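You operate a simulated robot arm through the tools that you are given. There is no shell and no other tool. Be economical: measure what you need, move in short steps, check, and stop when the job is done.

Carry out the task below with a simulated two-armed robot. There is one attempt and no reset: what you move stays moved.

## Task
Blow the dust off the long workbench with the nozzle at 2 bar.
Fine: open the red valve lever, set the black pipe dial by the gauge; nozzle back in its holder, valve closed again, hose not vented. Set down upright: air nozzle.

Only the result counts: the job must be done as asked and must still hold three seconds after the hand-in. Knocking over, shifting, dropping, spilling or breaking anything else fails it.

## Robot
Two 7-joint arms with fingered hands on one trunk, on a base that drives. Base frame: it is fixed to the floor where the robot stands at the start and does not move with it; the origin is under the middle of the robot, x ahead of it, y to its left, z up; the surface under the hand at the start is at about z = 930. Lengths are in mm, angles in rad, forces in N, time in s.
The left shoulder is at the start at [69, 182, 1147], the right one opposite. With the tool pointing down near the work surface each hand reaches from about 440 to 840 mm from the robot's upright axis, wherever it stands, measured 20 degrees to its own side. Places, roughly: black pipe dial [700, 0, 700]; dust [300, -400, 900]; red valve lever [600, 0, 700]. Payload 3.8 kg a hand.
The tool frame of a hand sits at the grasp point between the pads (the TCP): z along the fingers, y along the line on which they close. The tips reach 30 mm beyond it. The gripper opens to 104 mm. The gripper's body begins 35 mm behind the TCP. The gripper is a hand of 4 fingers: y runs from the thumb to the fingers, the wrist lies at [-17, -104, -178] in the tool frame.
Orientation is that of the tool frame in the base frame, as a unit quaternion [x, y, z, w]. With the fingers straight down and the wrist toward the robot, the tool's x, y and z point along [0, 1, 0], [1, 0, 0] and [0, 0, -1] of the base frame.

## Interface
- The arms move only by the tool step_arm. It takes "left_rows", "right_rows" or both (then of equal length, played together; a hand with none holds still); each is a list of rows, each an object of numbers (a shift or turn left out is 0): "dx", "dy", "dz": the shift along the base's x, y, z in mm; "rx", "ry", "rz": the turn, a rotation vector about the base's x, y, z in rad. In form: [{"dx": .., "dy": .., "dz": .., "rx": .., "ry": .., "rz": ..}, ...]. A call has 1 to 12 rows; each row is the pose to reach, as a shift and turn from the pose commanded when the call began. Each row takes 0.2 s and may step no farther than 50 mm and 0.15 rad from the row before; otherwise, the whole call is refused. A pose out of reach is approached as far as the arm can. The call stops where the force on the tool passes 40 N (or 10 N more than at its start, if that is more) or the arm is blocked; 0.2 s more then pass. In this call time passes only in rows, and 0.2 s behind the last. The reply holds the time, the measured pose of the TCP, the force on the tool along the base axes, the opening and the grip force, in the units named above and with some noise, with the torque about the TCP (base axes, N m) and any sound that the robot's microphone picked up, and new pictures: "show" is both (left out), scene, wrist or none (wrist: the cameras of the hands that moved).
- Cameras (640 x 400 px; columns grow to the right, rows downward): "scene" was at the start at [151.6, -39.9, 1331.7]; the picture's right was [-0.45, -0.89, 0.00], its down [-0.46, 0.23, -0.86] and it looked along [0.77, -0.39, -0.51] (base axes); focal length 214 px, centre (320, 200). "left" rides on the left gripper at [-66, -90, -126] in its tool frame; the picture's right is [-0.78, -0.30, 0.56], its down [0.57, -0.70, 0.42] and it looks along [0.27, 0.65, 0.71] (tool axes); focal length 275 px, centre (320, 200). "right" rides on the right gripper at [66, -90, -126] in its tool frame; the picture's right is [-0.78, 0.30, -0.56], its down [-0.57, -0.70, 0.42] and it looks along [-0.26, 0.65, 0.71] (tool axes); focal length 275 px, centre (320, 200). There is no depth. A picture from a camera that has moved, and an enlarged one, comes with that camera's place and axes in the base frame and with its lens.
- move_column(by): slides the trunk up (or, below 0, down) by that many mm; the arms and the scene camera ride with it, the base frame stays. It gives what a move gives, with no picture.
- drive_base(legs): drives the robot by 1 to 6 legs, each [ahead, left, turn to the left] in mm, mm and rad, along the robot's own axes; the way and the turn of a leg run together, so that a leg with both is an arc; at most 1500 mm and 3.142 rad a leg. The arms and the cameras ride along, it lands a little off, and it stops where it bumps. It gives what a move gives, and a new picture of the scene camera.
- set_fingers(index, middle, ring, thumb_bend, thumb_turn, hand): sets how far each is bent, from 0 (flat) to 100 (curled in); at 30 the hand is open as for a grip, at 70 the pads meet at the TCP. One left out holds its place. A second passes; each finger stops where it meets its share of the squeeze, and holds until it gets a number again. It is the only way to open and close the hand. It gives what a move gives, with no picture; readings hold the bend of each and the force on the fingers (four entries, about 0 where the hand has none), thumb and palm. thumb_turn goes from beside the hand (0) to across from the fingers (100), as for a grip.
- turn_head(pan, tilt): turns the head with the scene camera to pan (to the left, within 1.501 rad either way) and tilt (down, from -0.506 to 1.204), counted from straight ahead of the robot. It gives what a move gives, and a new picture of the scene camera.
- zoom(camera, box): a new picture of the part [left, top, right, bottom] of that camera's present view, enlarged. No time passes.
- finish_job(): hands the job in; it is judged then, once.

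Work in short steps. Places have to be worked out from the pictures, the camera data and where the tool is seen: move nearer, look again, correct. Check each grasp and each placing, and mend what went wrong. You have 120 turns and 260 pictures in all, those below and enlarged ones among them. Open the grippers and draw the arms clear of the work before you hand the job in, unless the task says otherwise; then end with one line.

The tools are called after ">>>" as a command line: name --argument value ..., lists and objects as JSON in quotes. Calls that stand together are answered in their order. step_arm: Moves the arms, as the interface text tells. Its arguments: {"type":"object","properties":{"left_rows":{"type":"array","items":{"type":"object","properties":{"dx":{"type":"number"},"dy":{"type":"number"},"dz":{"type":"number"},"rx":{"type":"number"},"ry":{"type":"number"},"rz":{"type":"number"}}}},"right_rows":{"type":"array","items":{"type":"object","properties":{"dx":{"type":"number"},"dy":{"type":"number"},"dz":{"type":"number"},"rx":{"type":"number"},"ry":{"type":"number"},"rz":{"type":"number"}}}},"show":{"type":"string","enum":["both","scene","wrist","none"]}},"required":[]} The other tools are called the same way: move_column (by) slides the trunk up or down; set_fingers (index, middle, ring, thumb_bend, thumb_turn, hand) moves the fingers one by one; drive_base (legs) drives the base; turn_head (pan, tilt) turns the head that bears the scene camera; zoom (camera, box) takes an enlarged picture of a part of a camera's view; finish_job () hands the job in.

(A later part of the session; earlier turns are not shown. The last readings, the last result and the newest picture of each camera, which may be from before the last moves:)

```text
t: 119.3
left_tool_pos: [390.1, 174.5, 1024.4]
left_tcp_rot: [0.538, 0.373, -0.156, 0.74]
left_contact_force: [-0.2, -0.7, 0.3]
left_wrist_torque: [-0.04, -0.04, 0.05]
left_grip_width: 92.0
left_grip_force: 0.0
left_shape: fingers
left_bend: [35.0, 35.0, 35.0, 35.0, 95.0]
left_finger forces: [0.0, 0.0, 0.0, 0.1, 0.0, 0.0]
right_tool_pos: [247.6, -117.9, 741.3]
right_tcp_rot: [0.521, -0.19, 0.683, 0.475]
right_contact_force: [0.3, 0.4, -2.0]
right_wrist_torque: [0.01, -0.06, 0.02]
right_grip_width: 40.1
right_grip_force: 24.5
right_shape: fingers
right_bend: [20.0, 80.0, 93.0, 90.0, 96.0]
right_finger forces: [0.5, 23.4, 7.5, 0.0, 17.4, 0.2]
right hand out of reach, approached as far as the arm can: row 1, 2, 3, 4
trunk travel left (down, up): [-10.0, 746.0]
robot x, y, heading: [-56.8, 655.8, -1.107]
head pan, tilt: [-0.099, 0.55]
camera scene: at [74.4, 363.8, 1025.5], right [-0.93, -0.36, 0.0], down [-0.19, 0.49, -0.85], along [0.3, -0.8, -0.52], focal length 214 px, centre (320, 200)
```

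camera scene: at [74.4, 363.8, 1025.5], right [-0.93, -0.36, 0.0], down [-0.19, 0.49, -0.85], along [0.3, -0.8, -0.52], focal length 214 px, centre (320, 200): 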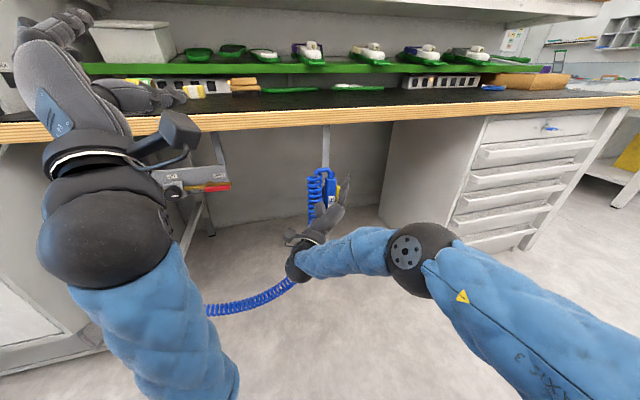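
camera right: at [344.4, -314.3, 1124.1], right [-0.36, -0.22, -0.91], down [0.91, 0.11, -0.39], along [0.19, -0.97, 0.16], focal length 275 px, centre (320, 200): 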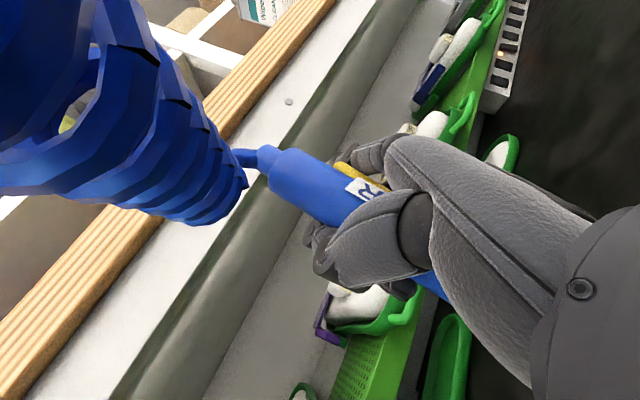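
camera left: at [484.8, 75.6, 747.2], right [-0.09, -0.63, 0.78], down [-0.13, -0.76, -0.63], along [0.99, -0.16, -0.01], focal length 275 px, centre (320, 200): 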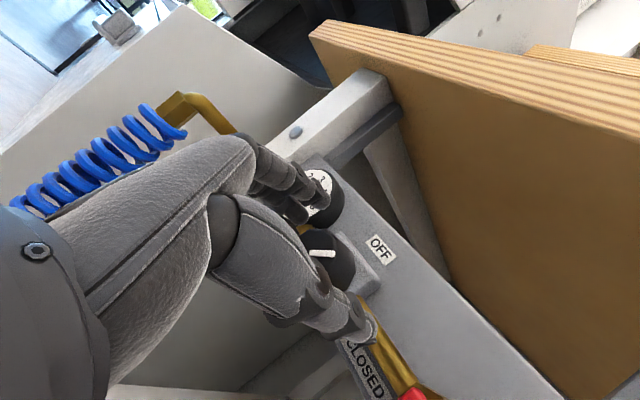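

It works: z=741 with the same tilt. I go lower still so the elbow drops below.

>>> step_arm --right_rows '[{"dz": -25}, {"dz": -50}, {"dz": -75}, {"dz": -100}]' --show "none"

>>> step_arm --right_rows '[{"dz": 30}, {"dz": 60}]' --show "scene"

```text
t: 120.3
left_tool_pos: [389.6, 176.3, 1024.3]
left_tcp_rot: [0.538, 0.373, -0.156, 0.74]
left_contact_force: [-0.3, -0.1, 0.1]
left_wrist_torque: [0.01, -0.01, 0.0]
left_grip_width: 92.1
left_grip_force: 0.1
left_shape: fingers
left_bend: [35.0, 35.0, 35.0, 35.0, 95.0]
left_finger forces: [0.0, 0.0, 0.1, 0.1, 0.0, 0.0]
right_tool_pos: [237.0, -83.1, 698.3]
right_tcp_rot: [0.521, -0.199, 0.681, 0.474]
right_contact_force: [1.2, 0.4, -1.6]
right_wrist_torque: [-0.05, -0.07, -0.01]
right_grip_width: 40.4
right_grip_force: 25.2
right_shape: fingers
right_bend: [20.0, 80.0, 93.0, 90.0, 96.0]
right_finger forces: [0.5, 23.4, 7.4, 0.0, 17.4, 0.3]
right hand out of reach, approached as far as the arm can: row 1, 2, 3, 4
trunk travel left (down, up): [-10.0, 746.0]
robot x, y, heading: [-57.0, 653.4, -1.107]
head pan, tilt: [-0.099, 0.55]
```

```text
t: 120.9
left_tool_pos: [389.0, 176.1, 1025.6]
left_tcp_rot: [0.538, 0.372, -0.156, 0.74]
left_contact_force: [0.7, 0.1, 0.2]
left_wrist_torque: [-0.01, -0.01, 0.0]
left_grip_width: 92.1
left_grip_force: 0.1
left_shape: fingers
left_bend: [35.0, 35.0, 35.0, 35.0, 95.0]
left_finger forces: [0.1, 0.0, 0.0, 0.1, 0.0, 0.0]
right_tool_pos: [239.0, -80.9, 758.4]
right_tcp_rot: [0.522, -0.199, 0.681, 0.473]
right_contact_force: [-0.1, -0.5, -2.3]
right_wrist_torque: [-0.05, -0.04, -0.01]
right_grip_width: 40.5
right_grip_force: 23.9
right_shape: fingers
right_bend: [20.0, 80.0, 93.0, 90.0, 96.0]
right_finger forces: [0.5, 23.3, 7.4, 0.1, 17.4, 0.1]
trunk travel left (down, up): [-10.0, 746.0]
robot x, y, heading: [-60.1, 656.4, -1.106]
head pan, tilt: [-0.099, 0.55]
camera scene: at [74.2, 364.4, 1025.8], right [-0.93, -0.36, 0.0], down [-0.19, 0.49, -0.85], along [0.3, -0.8, -0.52], focal length 214 px, centre (320, 200)
```

scene: 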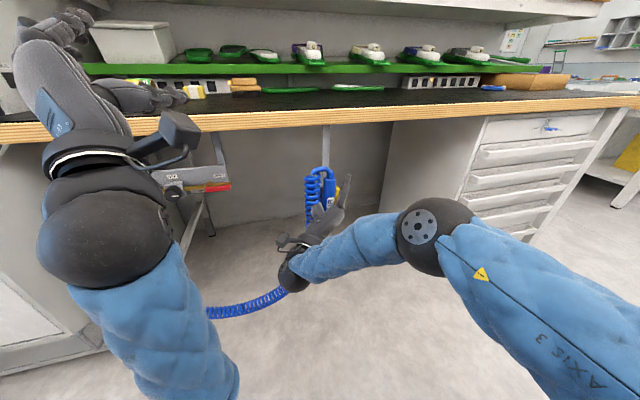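

Now the arm is within its workspace (exact response). I raise to z≈808 and retract 25 mm, then triangulate the nozzle again.

>>> step_arm --right_rows '[{"dx": -6, "dy": 11, "dz": 25}, {"dx": -11, "dy": 22, "dz": 50}]' --show "none"

>>> zoom --camera "scene" --box '[270, 130, 390, 280]'

>>> zoom --camera "right" --box '[120, 100, 520, 350]'

```text
t: 121.5
left_tool_pos: [389.7, 177.1, 1025.6]
left_tcp_rot: [0.538, 0.373, -0.156, 0.74]
left_contact_force: [0.3, 0.3, 0.2]
left_wrist_torque: [-0.02, -0.01, 0.01]
left_grip_width: 91.9
left_grip_force: 0.0
left_shape: fingers
left_bend: [35.0, 35.0, 35.0, 35.0, 95.0]
left_finger forces: [0.1, 0.1, 0.0, 0.0, 0.0, 0.0]
right_tool_pos: [227.7, -57.6, 808.5]
right_tcp_rot: [0.522, -0.198, 0.681, 0.474]
right_contact_force: [0.0, 0.3, -1.9]
right_wrist_torque: [0.02, -0.07, -0.01]
right_grip_width: 40.3
right_grip_force: 24.3
right_shape: fingers
right_bend: [20.0, 80.0, 93.0, 90.0, 96.0]
right_finger forces: [0.5, 23.2, 7.4, 0.1, 17.4, 0.1]
trunk travel left (down, up): [-10.0, 746.0]
robot x, y, heading: [-61.3, 651.6, -1.105]
head pan, tilt: [-0.099, 0.55]
```

```text
2.67 times, centred on (330, 205) of scene
camera zoom: at [74.2, 364.6, 1025.9], right [-0.93, -0.36, 0.0], down [-0.19, 0.49, -0.85], along [0.3, -0.8, -0.52], focal length 572 px, centre (293, 187)
```

zoom: 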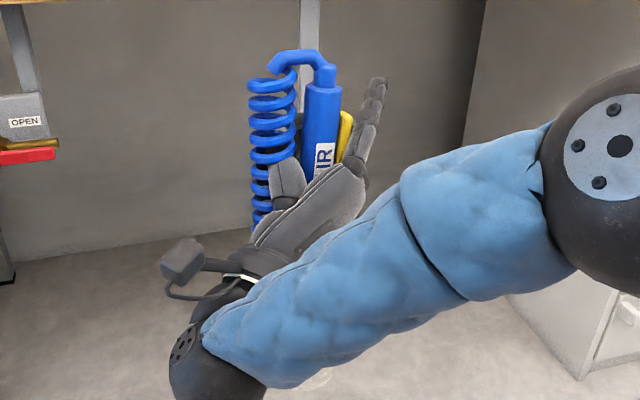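

```text
1.60 times, centred on (320, 225) of right
camera zoom: at [238.7, 109.7, 801.5], right [-0.54, -0.05, -0.84], down [0.82, -0.24, -0.51], along [-0.18, -0.97, 0.18], focal length 440 px, centre (320, 160)
```

zoom: 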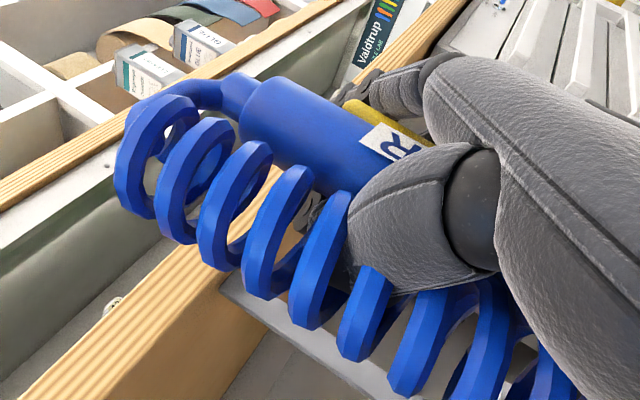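

The nozzle hangs near-vertical: body top (205,-50,859). I drive toward the cup in a first stage (150 of ~199 mm ahead, 32 right).

>>> drive_base --legs '[[145, -32, 0]]'

>>> zoom --camera "scene" --box '[250, 120, 390, 280]'

>>> zoom --camera "right" --box '[120, 100, 520, 350]'

```text
t: 122.8
left_tool_pos: [425.3, 32.5, 1025.0]
left_tcp_rot: [0.538, 0.372, -0.156, 0.74]
left_contact_force: [0.2, -0.2, 0.5]
left_wrist_torque: [0.02, 0.05, 0.0]
left_grip_width: 92.0
left_grip_force: 0.0
left_shape: fingers
left_bend: [35.0, 35.0, 35.0, 35.0, 95.0]
left_finger forces: [0.0, 0.1, 0.0, 0.1, 0.0, 0.0]
right_tool_pos: [263.0, -200.1, 807.8]
right_tcp_rot: [0.522, -0.198, 0.681, 0.474]
right_contact_force: [0.7, -0.2, -2.2]
right_wrist_torque: [-0.06, -0.06, -0.01]
right_grip_width: 40.2
right_grip_force: 24.6
right_shape: fingers
right_bend: [20.0, 80.0, 93.0, 90.0, 96.0]
right_finger forces: [0.5, 23.2, 7.5, 0.0, 17.3, 0.1]
trunk travel left (down, up): [-10.0, 746.0]
robot x, y, heading: [-26.3, 510.2, -1.099]
head pan, tilt: [-0.099, 0.55]
camera scene: at [109.2, 221.5, 1025.5], right [-0.93, -0.36, 0.0], down [-0.19, 0.49, -0.85], along [0.3, -0.8, -0.52], focal length 214 px, centre (320, 200)
```

scene: 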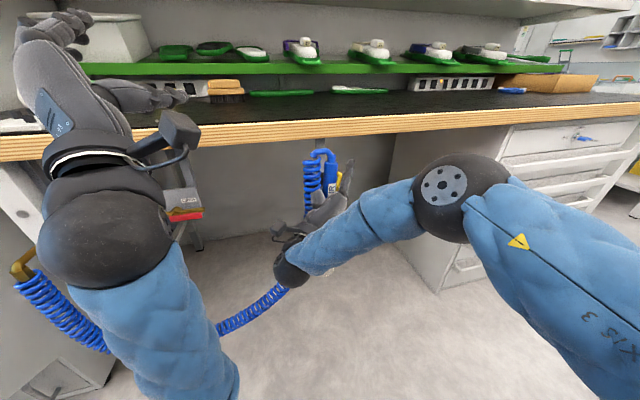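

```text
2.50 times, centred on (320, 200) of scene
camera zoom: at [109.2, 221.5, 1025.5], right [-0.93, -0.36, 0.0], down [-0.19, 0.49, -0.85], along [0.3, -0.8, -0.52], focal length 536 px, centre (320, 200)
```

zoom: 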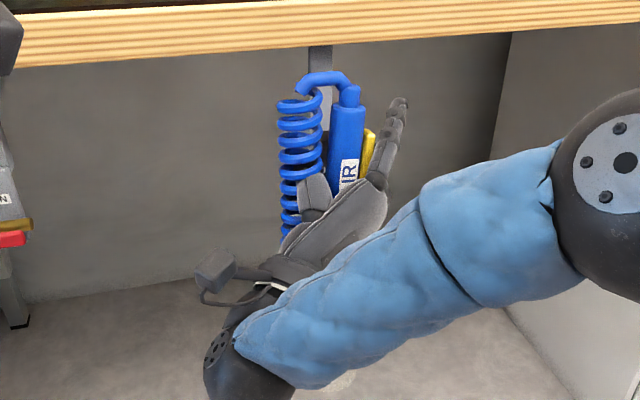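

```text
1.60 times, centred on (320, 225) of right
camera zoom: at [273.7, -33.4, 800.6], right [-0.54, -0.05, -0.84], down [0.82, -0.24, -0.51], along [-0.18, -0.97, 0.18], focal length 440 px, centre (320, 160)
```

zoom: 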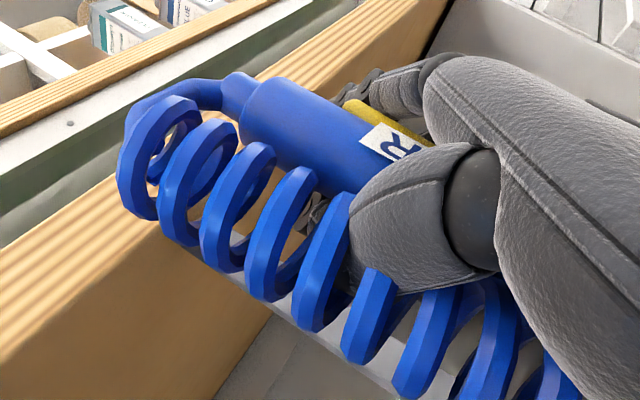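

Remaining: ~56 mm straight ahead. I drive that by base.

>>> drive_base --legs '[[56, 0, 0]]'

>>> zoom --camera "scene" --box '[250, 120, 390, 280]'

>>> zoom --camera "right" --box '[120, 100, 520, 350]'

```text
t: 123.8
left_tool_pos: [448.9, -15.0, 1025.3]
left_tcp_rot: [0.538, 0.374, -0.155, 0.739]
left_contact_force: [0.7, 1.1, 0.4]
left_wrist_torque: [0.02, 0.01, 0.01]
left_grip_width: 92.2
left_grip_force: 0.1
left_shape: fingers
left_bend: [35.0, 35.0, 35.0, 35.0, 95.0]
left_finger forces: [0.0, 0.1, 0.0, 0.1, 0.0, 0.0]
right_tool_pos: [286.6, -250.3, 807.9]
right_tcp_rot: [0.522, -0.198, 0.682, 0.473]
right_contact_force: [-0.5, 0.5, -2.2]
right_wrist_torque: [-0.03, -0.04, 0.01]
right_grip_width: 40.3
right_grip_force: 24.4
right_shape: fingers
right_bend: [20.0, 80.0, 93.0, 90.0, 96.0]
right_finger forces: [0.6, 23.1, 7.4, 0.0, 17.3, 0.2]
trunk travel left (down, up): [-10.0, 746.0]
robot x, y, heading: [0.6, 462.9, -1.106]
head pan, tilt: [-0.099, 0.55]
camera scene: at [133.6, 172.6, 1025.4], right [-0.93, -0.36, 0.0], down [-0.19, 0.49, -0.85], along [0.3, -0.8, -0.52], focal length 214 px, centre (320, 200)
```

scene: 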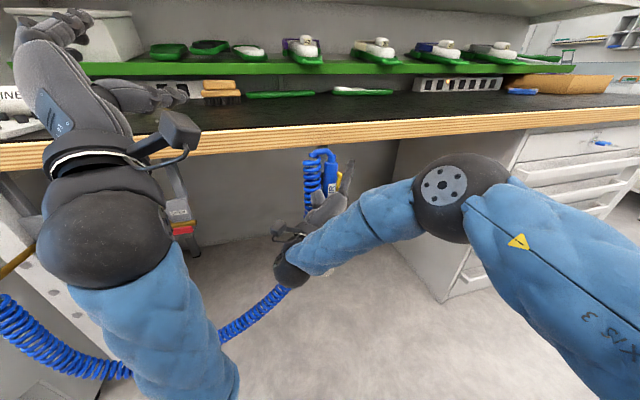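

```text
2.50 times, centred on (320, 200) of scene
camera zoom: at [133.6, 172.6, 1025.4], right [-0.93, -0.36, 0.0], down [-0.19, 0.49, -0.85], along [0.3, -0.8, -0.52], focal length 536 px, centre (320, 200)
```

zoom: 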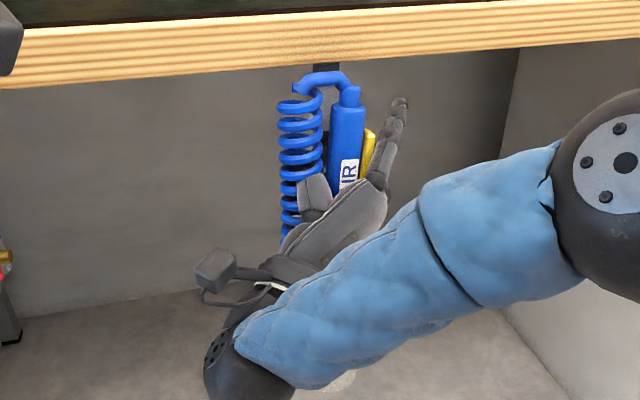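

```text
1.60 times, centred on (320, 225) of right
camera zoom: at [298.0, -82.3, 800.4], right [-0.54, -0.05, -0.84], down [0.82, -0.24, -0.51], along [-0.18, -0.97, 0.18], focal length 440 px, centre (320, 160)
```

zoom: 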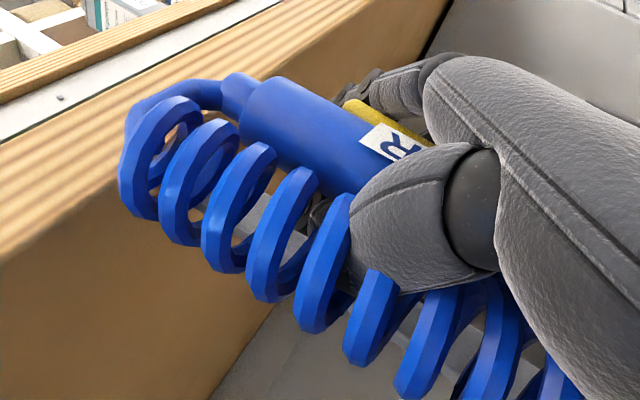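

P1 is over the cup within a few mm. I lower gently, watching the force.

>>> step_arm --right_rows '[{"dx": 1, "dy": 0, "dz": -10}, {"dx": 2, "dy": 0, "dz": -20}, {"dx": 2, "dy": 0, "dz": -30}, {"dx": 2, "dy": 0, "dz": -40}]' --show "none"

>>> zoom --camera "scene" --box '[250, 120, 390, 280]'

>>> zoom --camera "right" --box '[120, 100, 520, 400]'

```text
t: 124.8
left_tool_pos: [447.3, -12.9, 1026.8]
left_tcp_rot: [0.538, 0.372, -0.155, 0.741]
left_contact_force: [0.4, 0.6, 1.4]
left_wrist_torque: [0.02, -0.01, 0.02]
left_grip_width: 92.1
left_grip_force: 0.0
left_shape: fingers
left_bend: [35.0, 35.0, 35.0, 35.0, 95.0]
left_finger forces: [0.0, 0.1, 0.1, 0.1, 0.0, 0.1]
right_tool_pos: [289.0, -248.2, 774.7]
right_tcp_rot: [0.517, -0.197, 0.684, 0.477]
right_contact_force: [-0.4, -6.2, 22.4]
right_wrist_torque: [0.25, 0.53, 0.08]
right_grip_width: 41.2
right_grip_force: 22.3
right_shape: fingers
right_bend: [19.0, 80.0, 93.0, 90.0, 95.0]
right_finger forces: [7.3, 13.5, 5.8, 0.0, 16.6, 1.3]
trunk travel left (down, up): [-10.0, 746.0]
robot x, y, heading: [-0.1, 460.6, -1.11]
head pan, tilt: [-0.099, 0.55]
```

```text
2.50 times, centred on (320, 200) of scene
camera zoom: at [132.2, 174.8, 1026.9], right [-0.93, -0.36, 0.0], down [-0.19, 0.49, -0.85], along [0.3, -0.8, -0.52], focal length 536 px, centre (320, 200)
```

zoom: 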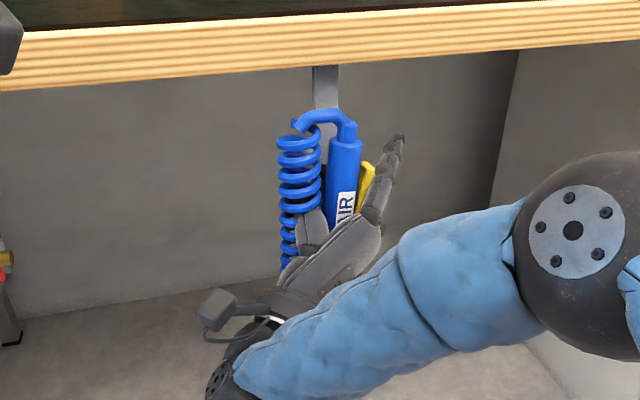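

```text
1.33 times, centred on (320, 250) of right
camera zoom: at [300.4, -81.4, 765.9], right [-0.53, -0.06, -0.84], down [0.83, -0.25, -0.5], along [-0.18, -0.97, 0.19], focal length 367 px, centre (320, 133)
```

zoom: 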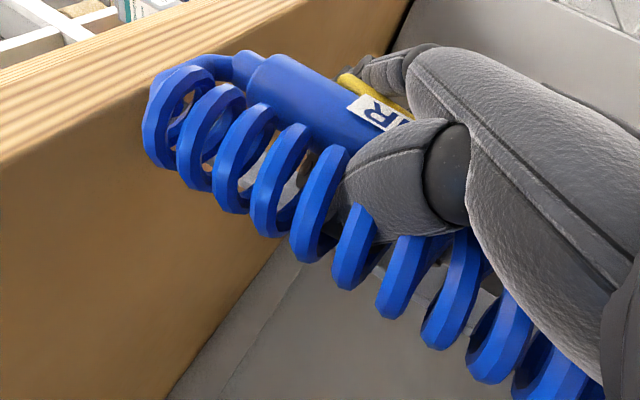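

Contact: 22 N up; torque indicates the tip hits the front rim (bottom leaning toward me). I lift, pitch 0.15 rad more so the bottom goes forward, and shift ~14 mm.

>>> step_arm --right_rows '[{"dz": 20}, {"dx": 0, "dy": -7, "dz": 28, "rx": -0.06, "ry": -0.044}, {"dx": -1, "dy": -14, "dz": 28, "rx": -0.121, "ry": -0.089}]' --show "none"

>>> zoom --camera "scene" --box '[250, 120, 390, 280]'

```text
t: 125.6
left_tool_pos: [447.4, -14.3, 1025.9]
left_tcp_rot: [0.538, 0.372, -0.156, 0.74]
left_contact_force: [0.2, 0.6, -0.4]
left_wrist_torque: [0.02, 0.0, 0.0]
left_grip_width: 92.1
left_grip_force: 0.0
left_shape: fingers
left_bend: [35.0, 35.0, 35.0, 35.0, 95.0]
left_finger forces: [0.0, 0.0, 0.0, 0.1, 0.0, 0.0]
right_tool_pos: [287.8, -260.0, 795.9]
right_tcp_rot: [0.461, -0.179, 0.714, 0.495]
right_contact_force: [-15.8, 22.4, -8.3]
right_wrist_torque: [0.25, 0.07, -0.26]
right_grip_width: 40.3
right_grip_force: 41.9
right_shape: fingers
right_bend: [20.0, 83.0, 94.0, 90.0, 95.0]
right_finger forces: [2.1, 53.4, 7.9, 0.0, 17.9, 2.7]
trunk travel left (down, up): [-10.0, 746.0]
robot x, y, heading: [-1.9, 463.0, -1.107]
head pan, tilt: [-0.099, 0.55]
```

```text
2.50 times, centred on (320, 200) of scene
camera zoom: at [132.2, 174.3, 1026.0], right [-0.93, -0.36, 0.0], down [-0.19, 0.49, -0.85], along [0.3, -0.8, -0.52], focal length 536 px, centre (320, 200)
```

zoom: 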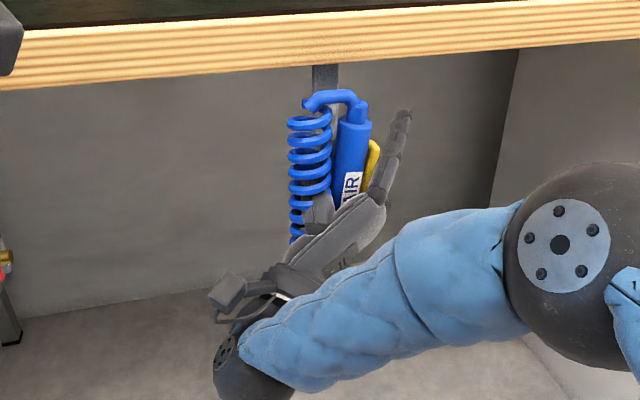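

Now the fingertips press on the support bar behind the cup. I pull back ~13 mm and pitch another 0.12 rad so the tip, not the hand, sits over the cup.

>>> step_arm --right_rows '[{"dx": -4, "dy": 6, "rx": -0.04, "ry": -0.03}, {"dx": -8, "dy": 11, "rx": -0.097, "ry": -0.071}]' --show "none"

>>> zoom --camera "scene" --box '[250, 120, 390, 280]'

>>> zoom --camera "right" --box '[120, 100, 520, 400]'

```text
t: 126.0
left_tool_pos: [447.1, -13.2, 1026.8]
left_tcp_rot: [0.538, 0.371, -0.157, 0.741]
left_contact_force: [-0.5, 0.5, 0.5]
left_wrist_torque: [0.02, 0.01, -0.01]
left_grip_width: 92.1
left_grip_force: 0.1
left_shape: fingers
left_bend: [35.0, 35.0, 35.0, 35.0, 95.0]
left_finger forces: [0.2, 0.1, 0.0, 0.0, 0.0, 0.1]
right_tool_pos: [289.3, -260.2, 798.1]
right_tcp_rot: [0.435, -0.174, 0.724, 0.507]
right_contact_force: [-16.6, 20.8, -3.7]
right_wrist_torque: [0.14, 0.1, -0.27]
right_grip_width: 39.9
right_grip_force: 38.5
right_shape: fingers
right_bend: [19.0, 85.0, 94.0, 90.0, 96.0]
right_finger forces: [3.2, 47.9, 6.9, 0.1, 16.7, 2.9]
right hand out of reach, approached as far as the arm can: row 1, 2
trunk travel left (down, up): [-10.0, 746.0]
robot x, y, heading: [-2.6, 465.1, -1.109]
head pan, tilt: [-0.099, 0.55]
stopped in row 2 (right hand): the force on the tool passed its limit at 42 N (the readings are from after the stop); the commanded pose is now the measured one
```

```text
2.50 times, centred on (320, 200) of scene
camera zoom: at [131.1, 175.1, 1026.5], right [-0.94, -0.35, 0.0], down [-0.18, 0.49, -0.85], along [0.3, -0.8, -0.52], focal length 536 px, centre (320, 200)
```

zoom: 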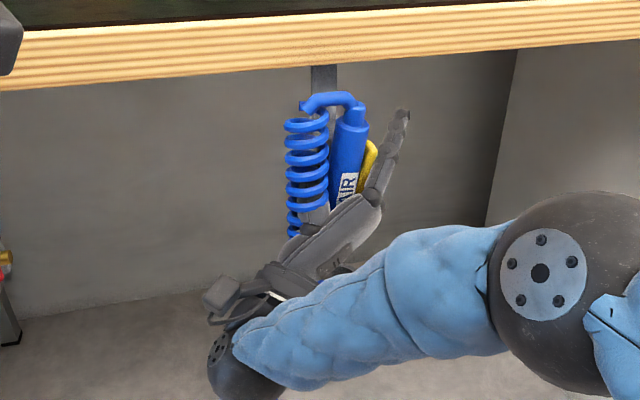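

```text
1.33 times, centred on (320, 250) of right
camera zoom: at [304.9, -97.7, 764.3], right [-0.43, -0.19, -0.88], down [0.87, -0.33, -0.36], along [-0.22, -0.92, 0.31], focal length 367 px, centre (320, 133)
```

zoom: 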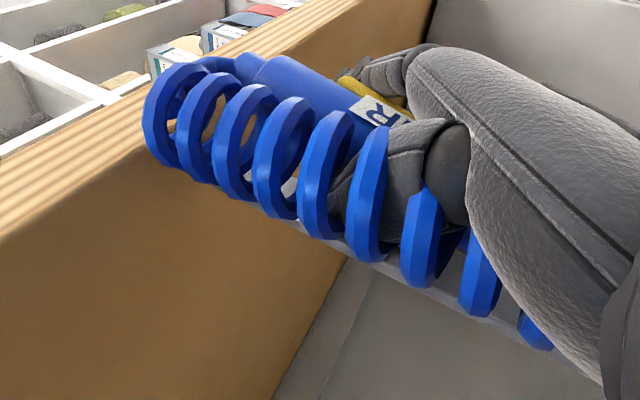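

The limit makes the hand creep forward; I back the base 25 mm to free the bar.

>>> drive_base --legs '[[-25, 0, 0]]'

>>> zoom --camera "scene" --box '[290, 140, 370, 260]'

>>> zoom --camera "right" --box '[120, 100, 520, 400]'

```text
t: 126.8
left_tool_pos: [437.2, 7.7, 1024.5]
left_tcp_rot: [0.538, 0.372, -0.156, 0.74]
left_contact_force: [-0.2, -0.3, -0.2]
left_wrist_torque: [-0.01, -0.01, -0.04]
left_grip_width: 91.8
left_grip_force: 0.1
left_shape: fingers
left_bend: [35.0, 35.0, 35.0, 35.0, 95.0]
left_finger forces: [0.1, 0.0, 0.0, 0.0, 0.1, 0.0]
right_tool_pos: [281.0, -240.7, 798.3]
right_tcp_rot: [0.437, -0.172, 0.723, 0.506]
right_contact_force: [-0.4, -0.3, -1.7]
right_wrist_torque: [-0.04, 0.0, -0.01]
right_grip_width: 40.0
right_grip_force: 23.3
right_shape: fingers
right_bend: [19.0, 80.0, 94.0, 90.0, 96.0]
right_finger forces: [3.9, 18.1, 6.4, 0.0, 16.0, 2.9]
trunk travel left (down, up): [-10.0, 746.0]
robot x, y, heading: [-14.0, 485.0, -1.109]
head pan, tilt: [-0.099, 0.55]
camera scene: at [121.6, 196.1, 1025.8], right [-0.93, -0.36, 0.0], down [-0.19, 0.49, -0.85], along [0.3, -0.8, -0.52], focal length 214 px, centre (320, 200)
```

scene: 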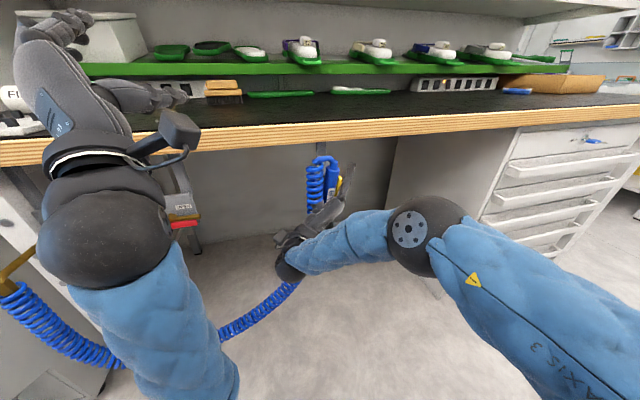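

```text
3.33 times, centred on (330, 200) of scene
camera zoom: at [121.6, 196.1, 1025.8], right [-0.93, -0.36, 0.0], down [-0.19, 0.49, -0.85], along [0.3, -0.8, -0.52], focal length 715 px, centre (287, 200)
```

zoom: 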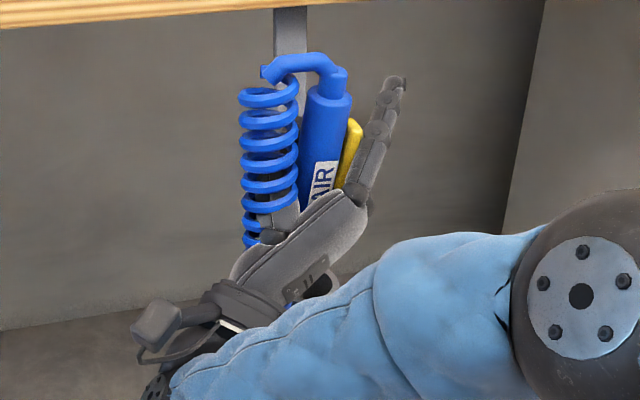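

```text
1.33 times, centred on (320, 250) of right
camera zoom: at [295.5, -77.1, 764.1], right [-0.43, -0.19, -0.88], down [0.87, -0.33, -0.36], along [-0.22, -0.93, 0.31], focal length 367 px, centre (320, 133)
```

zoom: 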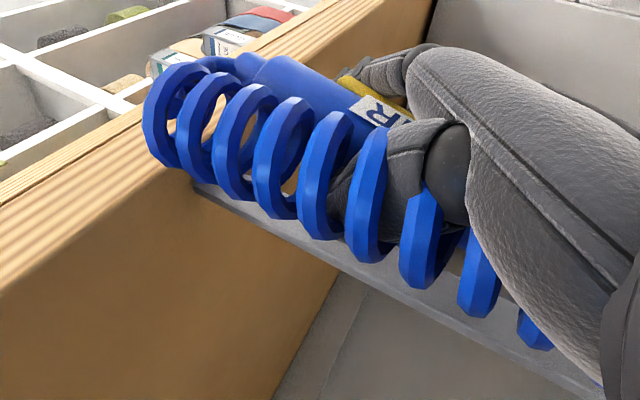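

Triangulated body top (249,-218,845), nozzle leaning ~8° right with bottom slightly forward; tip estimated ≈(272,-220). I shift by base 20 ahead, 17 right and probe downward again.

>>> drive_base --legs '[[20, -17, 0]]'

>>> step_arm --right_rows '[{"dz": -10}, {"dz": -20}, {"dz": -30}]' --show "none"

>>> zoom --camera "scene" --box '[290, 140, 370, 260]'

```text
t: 127.7
left_tool_pos: [431.5, -18.2, 1025.2]
left_tcp_rot: [0.538, 0.372, -0.155, 0.74]
left_contact_force: [0.4, 0.4, 0.5]
left_wrist_torque: [0.01, 0.02, -0.02]
left_grip_width: 92.1
left_grip_force: 0.0
left_shape: fingers
left_bend: [35.0, 35.0, 35.0, 35.0, 95.0]
left_finger forces: [0.0, 0.1, 0.0, 0.0, 0.1, 0.1]
right_tool_pos: [275.5, -266.6, 797.6]
right_tcp_rot: [0.436, -0.172, 0.723, 0.507]
right_contact_force: [-5.5, 6.3, -1.7]
right_wrist_torque: [0.03, 0.05, -0.01]
right_grip_width: 40.1
right_grip_force: 28.1
right_shape: fingers
right_bend: [19.0, 81.0, 94.0, 90.0, 96.0]
right_finger forces: [3.4, 28.0, 6.7, 0.1, 16.3, 2.8]
trunk travel left (down, up): [-10.0, 746.0]
robot x, y, heading: [-18.6, 459.2, -1.11]
head pan, tilt: [-0.099, 0.55]
camera scene: at [115.5, 170.3, 1025.9], right [-0.93, -0.36, 0.0], down [-0.19, 0.49, -0.85], along [0.3, -0.8, -0.52], focal length 214 px, centre (320, 200)
```

scene: 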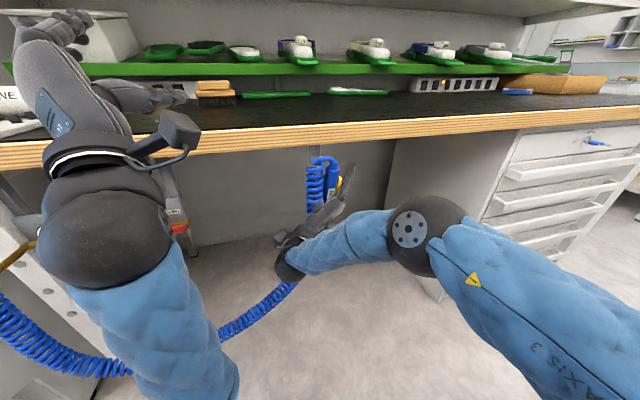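

```text
t: 128.7
left_tool_pos: [430.6, -16.0, 1025.7]
left_tcp_rot: [0.537, 0.371, -0.157, 0.741]
left_contact_force: [0.3, 0.2, 0.1]
left_wrist_torque: [0.06, -0.03, -0.02]
left_grip_width: 92.4
left_grip_force: 0.1
left_shape: fingers
left_bend: [35.0, 35.0, 35.0, 35.0, 95.0]
left_finger forces: [0.1, 0.0, 0.1, 0.0, 0.0, 0.1]
right_tool_pos: [277.8, -263.1, 779.5]
right_tcp_rot: [0.425, -0.168, 0.729, 0.509]
right_contact_force: [-3.7, 12.6, 21.0]
right_wrist_torque: [1.21, -0.06, -0.3]
right_grip_width: 40.6
right_grip_force: 26.4
right_shape: fingers
right_bend: [18.0, 81.0, 94.0, 91.0, 95.0]
right_finger forces: [8.5, 14.4, 4.3, 0.0, 15.4, 10.0]
right hand out of reach, approached as far as the arm can: row 1, 2
trunk travel left (down, up): [-10.0, 746.0]
robot x, y, heading: [-18.1, 461.9, -1.105]
head pan, tilt: [-0.099, 0.55]
stopped in row 3 (right hand): the force on the tool passed its limit at 47 N (the readings are from after the stop); the commanded pose is now the measured one
```

```text
3.33 times, centred on (330, 200) of scene
camera zoom: at [114.9, 172.9, 1026.7], right [-0.93, -0.36, 0.0], down [-0.19, 0.49, -0.85], along [0.3, -0.8, -0.52], focal length 715 px, centre (287, 200)
```

zoom: 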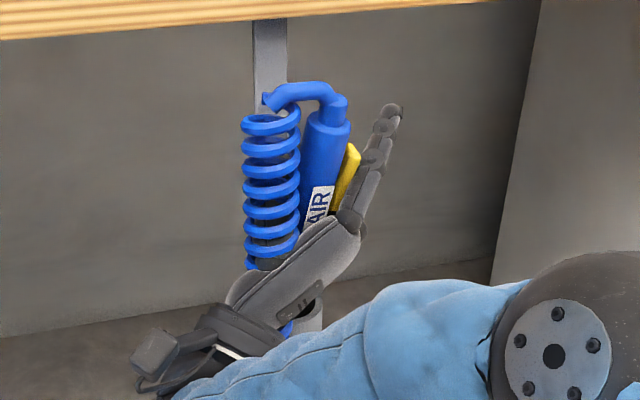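

I can see the nozzle's lower end next to the cup; zoom closer.

>>> zoom --camera "scene" --box '[310, 205, 350, 245]'

```text
10.00 times, centred on (330, 225) of scene
camera zoom: at [114.9, 172.9, 1026.7], right [-0.93, -0.36, 0.0], down [-0.19, 0.49, -0.85], along [0.3, -0.8, -0.52], focal length 2145 px, centre (220, -50)
```

zoom: 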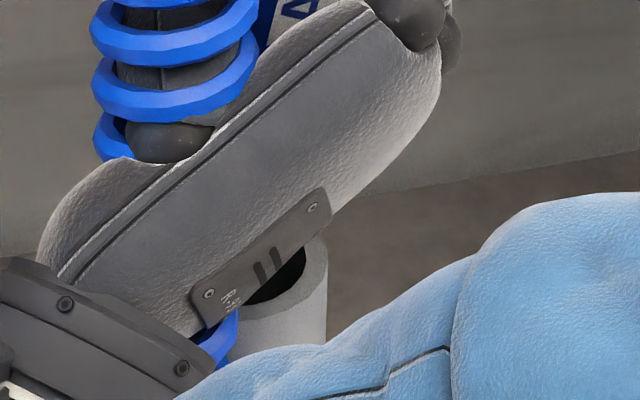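

The tip is ~34 mm in front and 14 mm left of the cup: the nozzle still leans. I back off, drop the arm to gain wrist range, and rotate the nozzle upright there.

>>> drive_base --legs '[[-110, 0, 0]]'

>>> step_arm --right_rows '[{"dx": -10, "dy": 20, "dz": -25}, {"dx": -20, "dy": 40, "dz": -50}, {"dx": -25, "dy": 50, "dz": -80}, {"dx": -25, "dy": 50, "dz": -110}, {"dx": -25, "dy": 50, "dz": -110, "rx": -0.11, "ry": 0.035}, {"dx": -25, "dy": 50, "dz": -110, "rx": -0.21, "ry": 0.068}]' --show "none"

>>> step_arm --right_rows '[{"dz": 35}, {"dz": 70}, {"dz": 105}]' --show "scene"

>>> zoom --camera "scene" --box '[270, 130, 390, 280]'

>>> zoom --camera "right" --box '[120, 100, 520, 400]'

```text
t: 129.9
left_tool_pos: [381.8, 85.0, 1024.7]
left_tcp_rot: [0.538, 0.373, -0.156, 0.74]
left_contact_force: [-0.4, 0.5, 0.0]
left_wrist_torque: [0.0, -0.02, 0.01]
left_grip_width: 91.9
left_grip_force: 0.0
left_shape: fingers
left_bend: [35.0, 35.0, 35.0, 35.0, 95.0]
left_finger forces: [0.0, 0.0, 0.1, 0.1, 0.0, 0.0]
right_tool_pos: [227.6, -164.2, 773.4]
right_tcp_rot: [0.431, -0.171, 0.727, 0.506]
right_contact_force: [-0.1, -0.2, -1.3]
right_wrist_torque: [-0.04, -0.05, -0.03]
right_grip_width: 33.1
right_grip_force: 7.9
right_shape: fingers
right_bend: [20.0, 80.0, 94.0, 94.0, 97.0]
right_finger forces: [0.0, 5.4, 4.0, 0.0, 4.7, 2.9]
trunk travel left (down, up): [-10.0, 746.0]
robot x, y, heading: [-68.2, 565.1, -1.103]
head pan, tilt: [-0.099, 0.55]
camera scene: at [65.6, 271.6, 1025.7], right [-0.93, -0.36, 0.0], down [-0.19, 0.49, -0.85], along [0.3, -0.8, -0.52], focal length 214 px, centre (320, 200)
```

scene: 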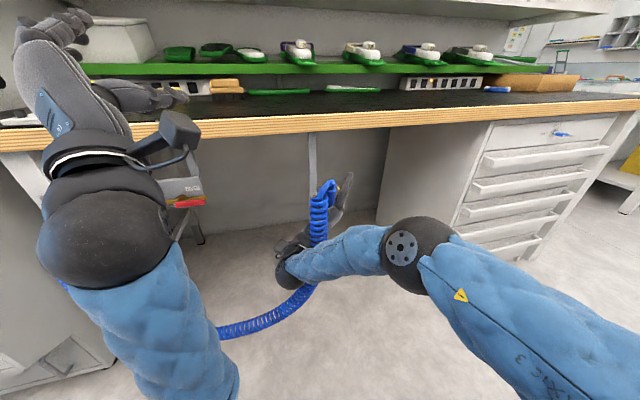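

```text
t: 131.3
left_tool_pos: [382.2, 83.1, 1023.2]
left_tcp_rot: [0.538, 0.373, -0.155, 0.74]
left_contact_force: [0.6, 0.2, 0.2]
left_wrist_torque: [0.04, 0.0, -0.02]
left_grip_width: 92.1
left_grip_force: 0.1
left_shape: fingers
left_bend: [35.0, 35.0, 35.0, 35.0, 95.0]
left_finger forces: [0.1, 0.0, 0.0, 0.1, 0.1, 0.0]
right_tool_pos: [233.1, -135.5, 688.4]
right_tcp_rot: [0.46, -0.204, 0.723, 0.473]
right_contact_force: [-0.6, 0.0, -2.8]
right_wrist_torque: [-0.06, -0.06, 0.01]
right_grip_width: 33.8
right_grip_force: 8.6
right_shape: fingers
right_bend: [20.0, 80.0, 94.0, 94.0, 97.0]
right_finger forces: [0.1, 5.3, 4.0, 0.0, 4.6, 2.9]
right hand out of reach, approached as far as the arm can: row 1, 2, 3, 4, 5, 6
trunk travel left (down, up): [-10.0, 746.0]
robot x, y, heading: [-68.9, 566.0, -1.104]
head pan, tilt: [-0.099, 0.55]
```

```text
t: 132.1
left_tool_pos: [380.8, 84.5, 1024.9]
left_tcp_rot: [0.538, 0.373, -0.155, 0.74]
left_contact_force: [-0.5, -0.7, 0.5]
left_wrist_torque: [0.03, -0.01, 0.03]
left_grip_width: 92.3
left_grip_force: 0.1
left_shape: fingers
left_bend: [35.0, 35.0, 35.0, 35.0, 95.0]
left_finger forces: [0.1, 0.0, 0.0, 0.0, 0.0, 0.1]
right_tool_pos: [237.4, -141.1, 793.0]
right_tcp_rot: [0.46, -0.206, 0.724, 0.472]
right_contact_force: [0.1, 0.0, -1.3]
right_wrist_torque: [-0.04, -0.01, 0.02]
right_grip_width: 33.3
right_grip_force: 7.9
right_shape: fingers
right_bend: [20.0, 80.0, 94.0, 94.0, 97.0]
right_finger forces: [0.0, 5.2, 3.9, 0.0, 4.7, 3.0]
right hand out of reach, approached as far as the arm can: row 1, 2, 3
trunk travel left (down, up): [-10.0, 746.0]
robot x, y, heading: [-70.3, 562.7, -1.105]
head pan, tilt: [-0.099, 0.55]
camera scene: at [65.7, 271.6, 1025.8], right [-0.93, -0.36, 0.0], down [-0.19, 0.49, -0.85], along [0.3, -0.8, -0.52], focal length 214 px, centre (320, 200)
```

scene: 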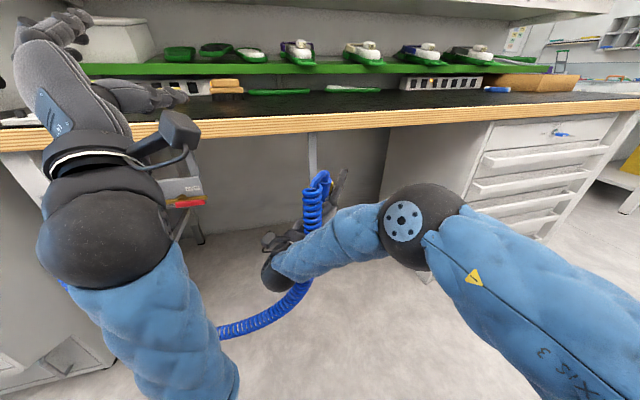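

```text
2.67 times, centred on (330, 205) of scene
camera zoom: at [65.7, 271.6, 1025.8], right [-0.93, -0.36, 0.0], down [-0.19, 0.49, -0.85], along [0.3, -0.8, -0.52], focal length 572 px, centre (293, 187)
```

zoom: 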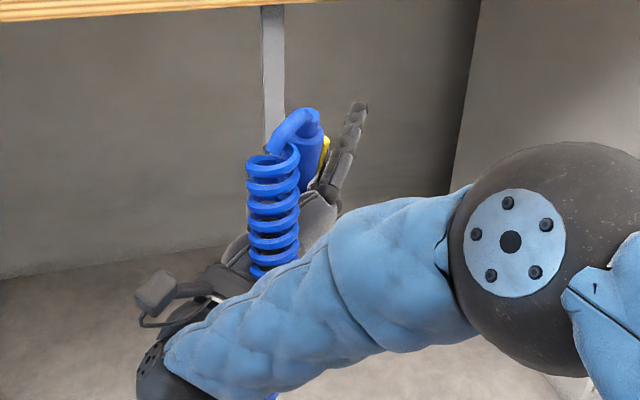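

```text
1.33 times, centred on (320, 250) of right
camera zoom: at [247.5, 25.0, 776.8], right [-0.42, -0.12, -0.9], down [0.89, -0.26, -0.38], along [-0.19, -0.96, 0.21], focal length 367 px, centre (320, 133)
```

zoom: 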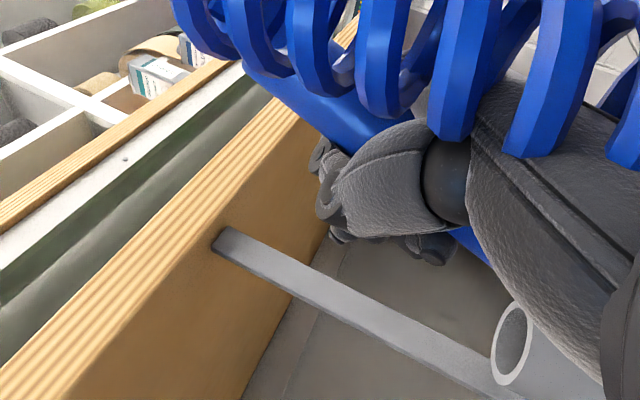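

The nozzle caught and twisted in the loosened grip. I tighten first and retract the arm to regain wrist range, then measure its axis again.

>>> set_fingers --hand "right" --middle 90 --ring 100 --thumb_bend 100

>>> step_arm --right_rows '[{"dx": -12, "dy": 24, "dz": -10}, {"dx": -24, "dy": 48, "dz": -20}, {"dx": -36, "dy": 72, "dz": -20}]' --show "none"

>>> zoom --camera "scene" --box '[250, 130, 370, 290]'

>>> zoom --camera "right" --box '[120, 50, 600, 350]'

```text
t: 133.1
left_tool_pos: [381.2, 83.8, 1025.0]
left_tcp_rot: [0.538, 0.372, -0.155, 0.74]
left_contact_force: [0.3, -0.6, -0.1]
left_wrist_torque: [0.01, 0.01, -0.01]
left_grip_width: 92.0
left_grip_force: 0.1
left_shape: fingers
left_bend: [35.0, 35.0, 35.0, 35.0, 95.0]
left_finger forces: [0.0, 0.0, 0.1, 0.0, 0.1, 0.0]
right_tool_pos: [237.8, -140.9, 792.7]
right_tcp_rot: [0.459, -0.205, 0.724, 0.473]
right_contact_force: [0.6, -0.4, -1.9]
right_wrist_torque: [-0.05, -0.04, 0.02]
right_grip_width: 33.5
right_grip_force: 22.1
right_shape: fingers
right_bend: [20.0, 90.0, 95.0, 97.0, 97.0]
right_finger forces: [0.0, 13.7, 11.8, 0.1, 10.4, 8.6]
trunk travel left (down, up): [-10.0, 746.0]
robot x, y, heading: [-70.5, 560.8, -1.106]
head pan, tilt: [-0.099, 0.55]
```

```text
t: 133.9
left_tool_pos: [381.2, 84.0, 1024.8]
left_tcp_rot: [0.538, 0.372, -0.155, 0.74]
left_contact_force: [0.1, -0.2, -0.2]
left_wrist_torque: [-0.02, -0.04, 0.0]
left_grip_width: 91.9
left_grip_force: 0.1
left_shape: fingers
left_bend: [35.0, 35.0, 35.0, 35.0, 95.0]
left_finger forces: [0.0, 0.1, 0.0, 0.0, 0.1, 0.0]
right_tool_pos: [252.5, -128.8, 786.9]
right_tcp_rot: [0.46, -0.204, 0.724, 0.472]
right_contact_force: [0.3, 0.4, -1.5]
right_wrist_torque: [-0.04, 0.0, -0.01]
right_grip_width: 33.3
right_grip_force: 22.4
right_shape: fingers
right_bend: [20.0, 90.0, 95.0, 97.0, 97.0]
right_finger forces: [0.0, 13.7, 11.7, 0.0, 10.4, 8.8]
right hand out of reach, approached as far as the arm can: row 1, 2, 3
trunk travel left (down, up): [-10.0, 746.0]
robot x, y, heading: [-68.3, 561.8, -1.104]
head pan, tilt: [-0.099, 0.55]
```

```text
2.50 times, centred on (310, 210) of scene
camera zoom: at [65.6, 271.2, 1025.6], right [-0.93, -0.36, 0.0], down [-0.19, 0.49, -0.85], along [0.3, -0.8, -0.52], focal length 536 px, centre (345, 175)
```

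zoom: 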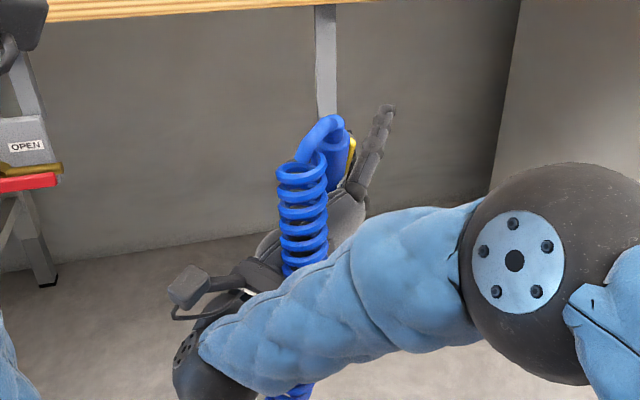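

```text
1.33 times, centred on (360, 200) of right
camera zoom: at [262.8, 37.1, 770.4], right [-0.42, -0.12, -0.9], down [0.89, -0.27, -0.38], along [-0.2, -0.96, 0.21], focal length 367 px, centre (267, 200)
```

zoom: 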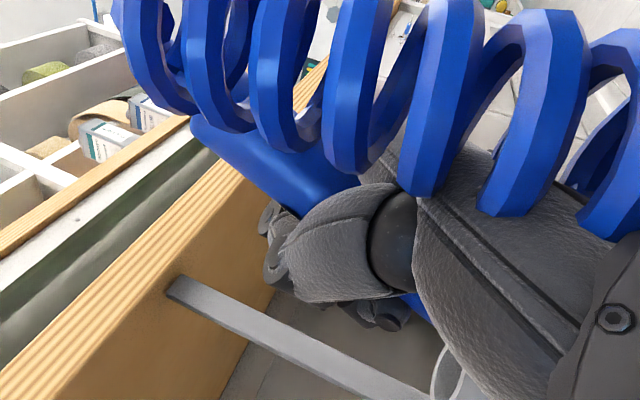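

The wrist can't do it in this posture. Better: with a level hand, push the nozzle's leaning top against the bench's front edge so it turns upright in the grip. First level the hand and raise it.

>>> step_arm --right_rows '[{"dz": 12, "rx": 0.1, "ry": 0.037, "rz": 0.035}, {"dz": 24, "rx": 0.2, "ry": 0.074, "rz": 0.07}, {"dz": 36, "rx": 0.3, "ry": 0.11, "rz": 0.104}, {"dz": 48, "rx": 0.4, "ry": 0.147, "rz": 0.139}, {"dz": 60, "rx": 0.507, "ry": 0.184, "rz": 0.173}]' --show "both"

```text
t: 135.1
left_tool_pos: [381.2, 83.3, 1024.1]
left_tcp_rot: [0.538, 0.372, -0.155, 0.74]
left_contact_force: [0.4, 0.4, 0.3]
left_wrist_torque: [-0.03, 0.0, -0.01]
left_grip_width: 92.3
left_grip_force: 0.1
left_shape: fingers
left_bend: [35.0, 35.0, 35.0, 35.0, 95.0]
left_finger forces: [0.0, 0.0, 0.0, 0.0, 0.0, 0.1]
right_tool_pos: [249.5, -127.2, 845.9]
right_tcp_rot: [0.643, -0.296, 0.641, 0.295]
right_contact_force: [-0.1, 0.1, -1.7]
right_wrist_torque: [-0.05, -0.02, -0.02]
right_grip_width: 33.3
right_grip_force: 21.8
right_shape: fingers
right_bend: [20.0, 90.0, 95.0, 97.0, 97.0]
right_finger forces: [0.0, 13.4, 11.7, 0.1, 10.1, 8.4]
trunk travel left (down, up): [-10.0, 746.0]
robot x, y, heading: [-67.3, 562.1, -1.11]
head pan, tilt: [-0.099, 0.55]
camera scene: at [65.7, 271.5, 1025.7], right [-0.93, -0.36, 0.0], down [-0.19, 0.49, -0.85], along [0.3, -0.8, -0.52], focal length 214 px, centre (320, 200)
camera right: at [236.0, 25.3, 912.1], right [-0.59, 0.23, -0.78], down [0.81, 0.13, -0.57], along [-0.03, -0.96, -0.27], focal length 275 px, centre (320, 200)
```

scene: 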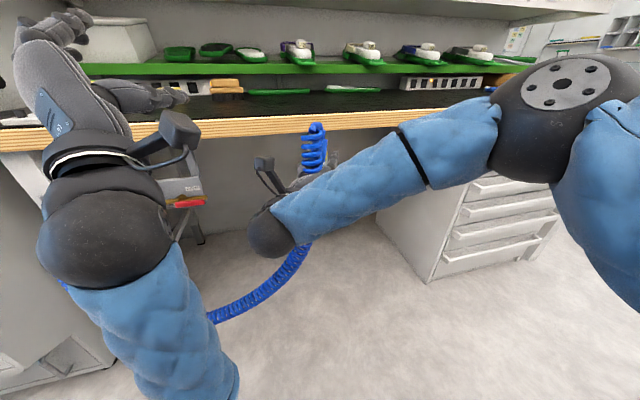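
right: 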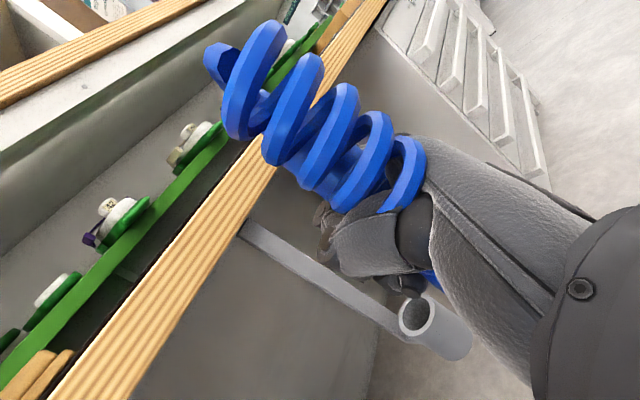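

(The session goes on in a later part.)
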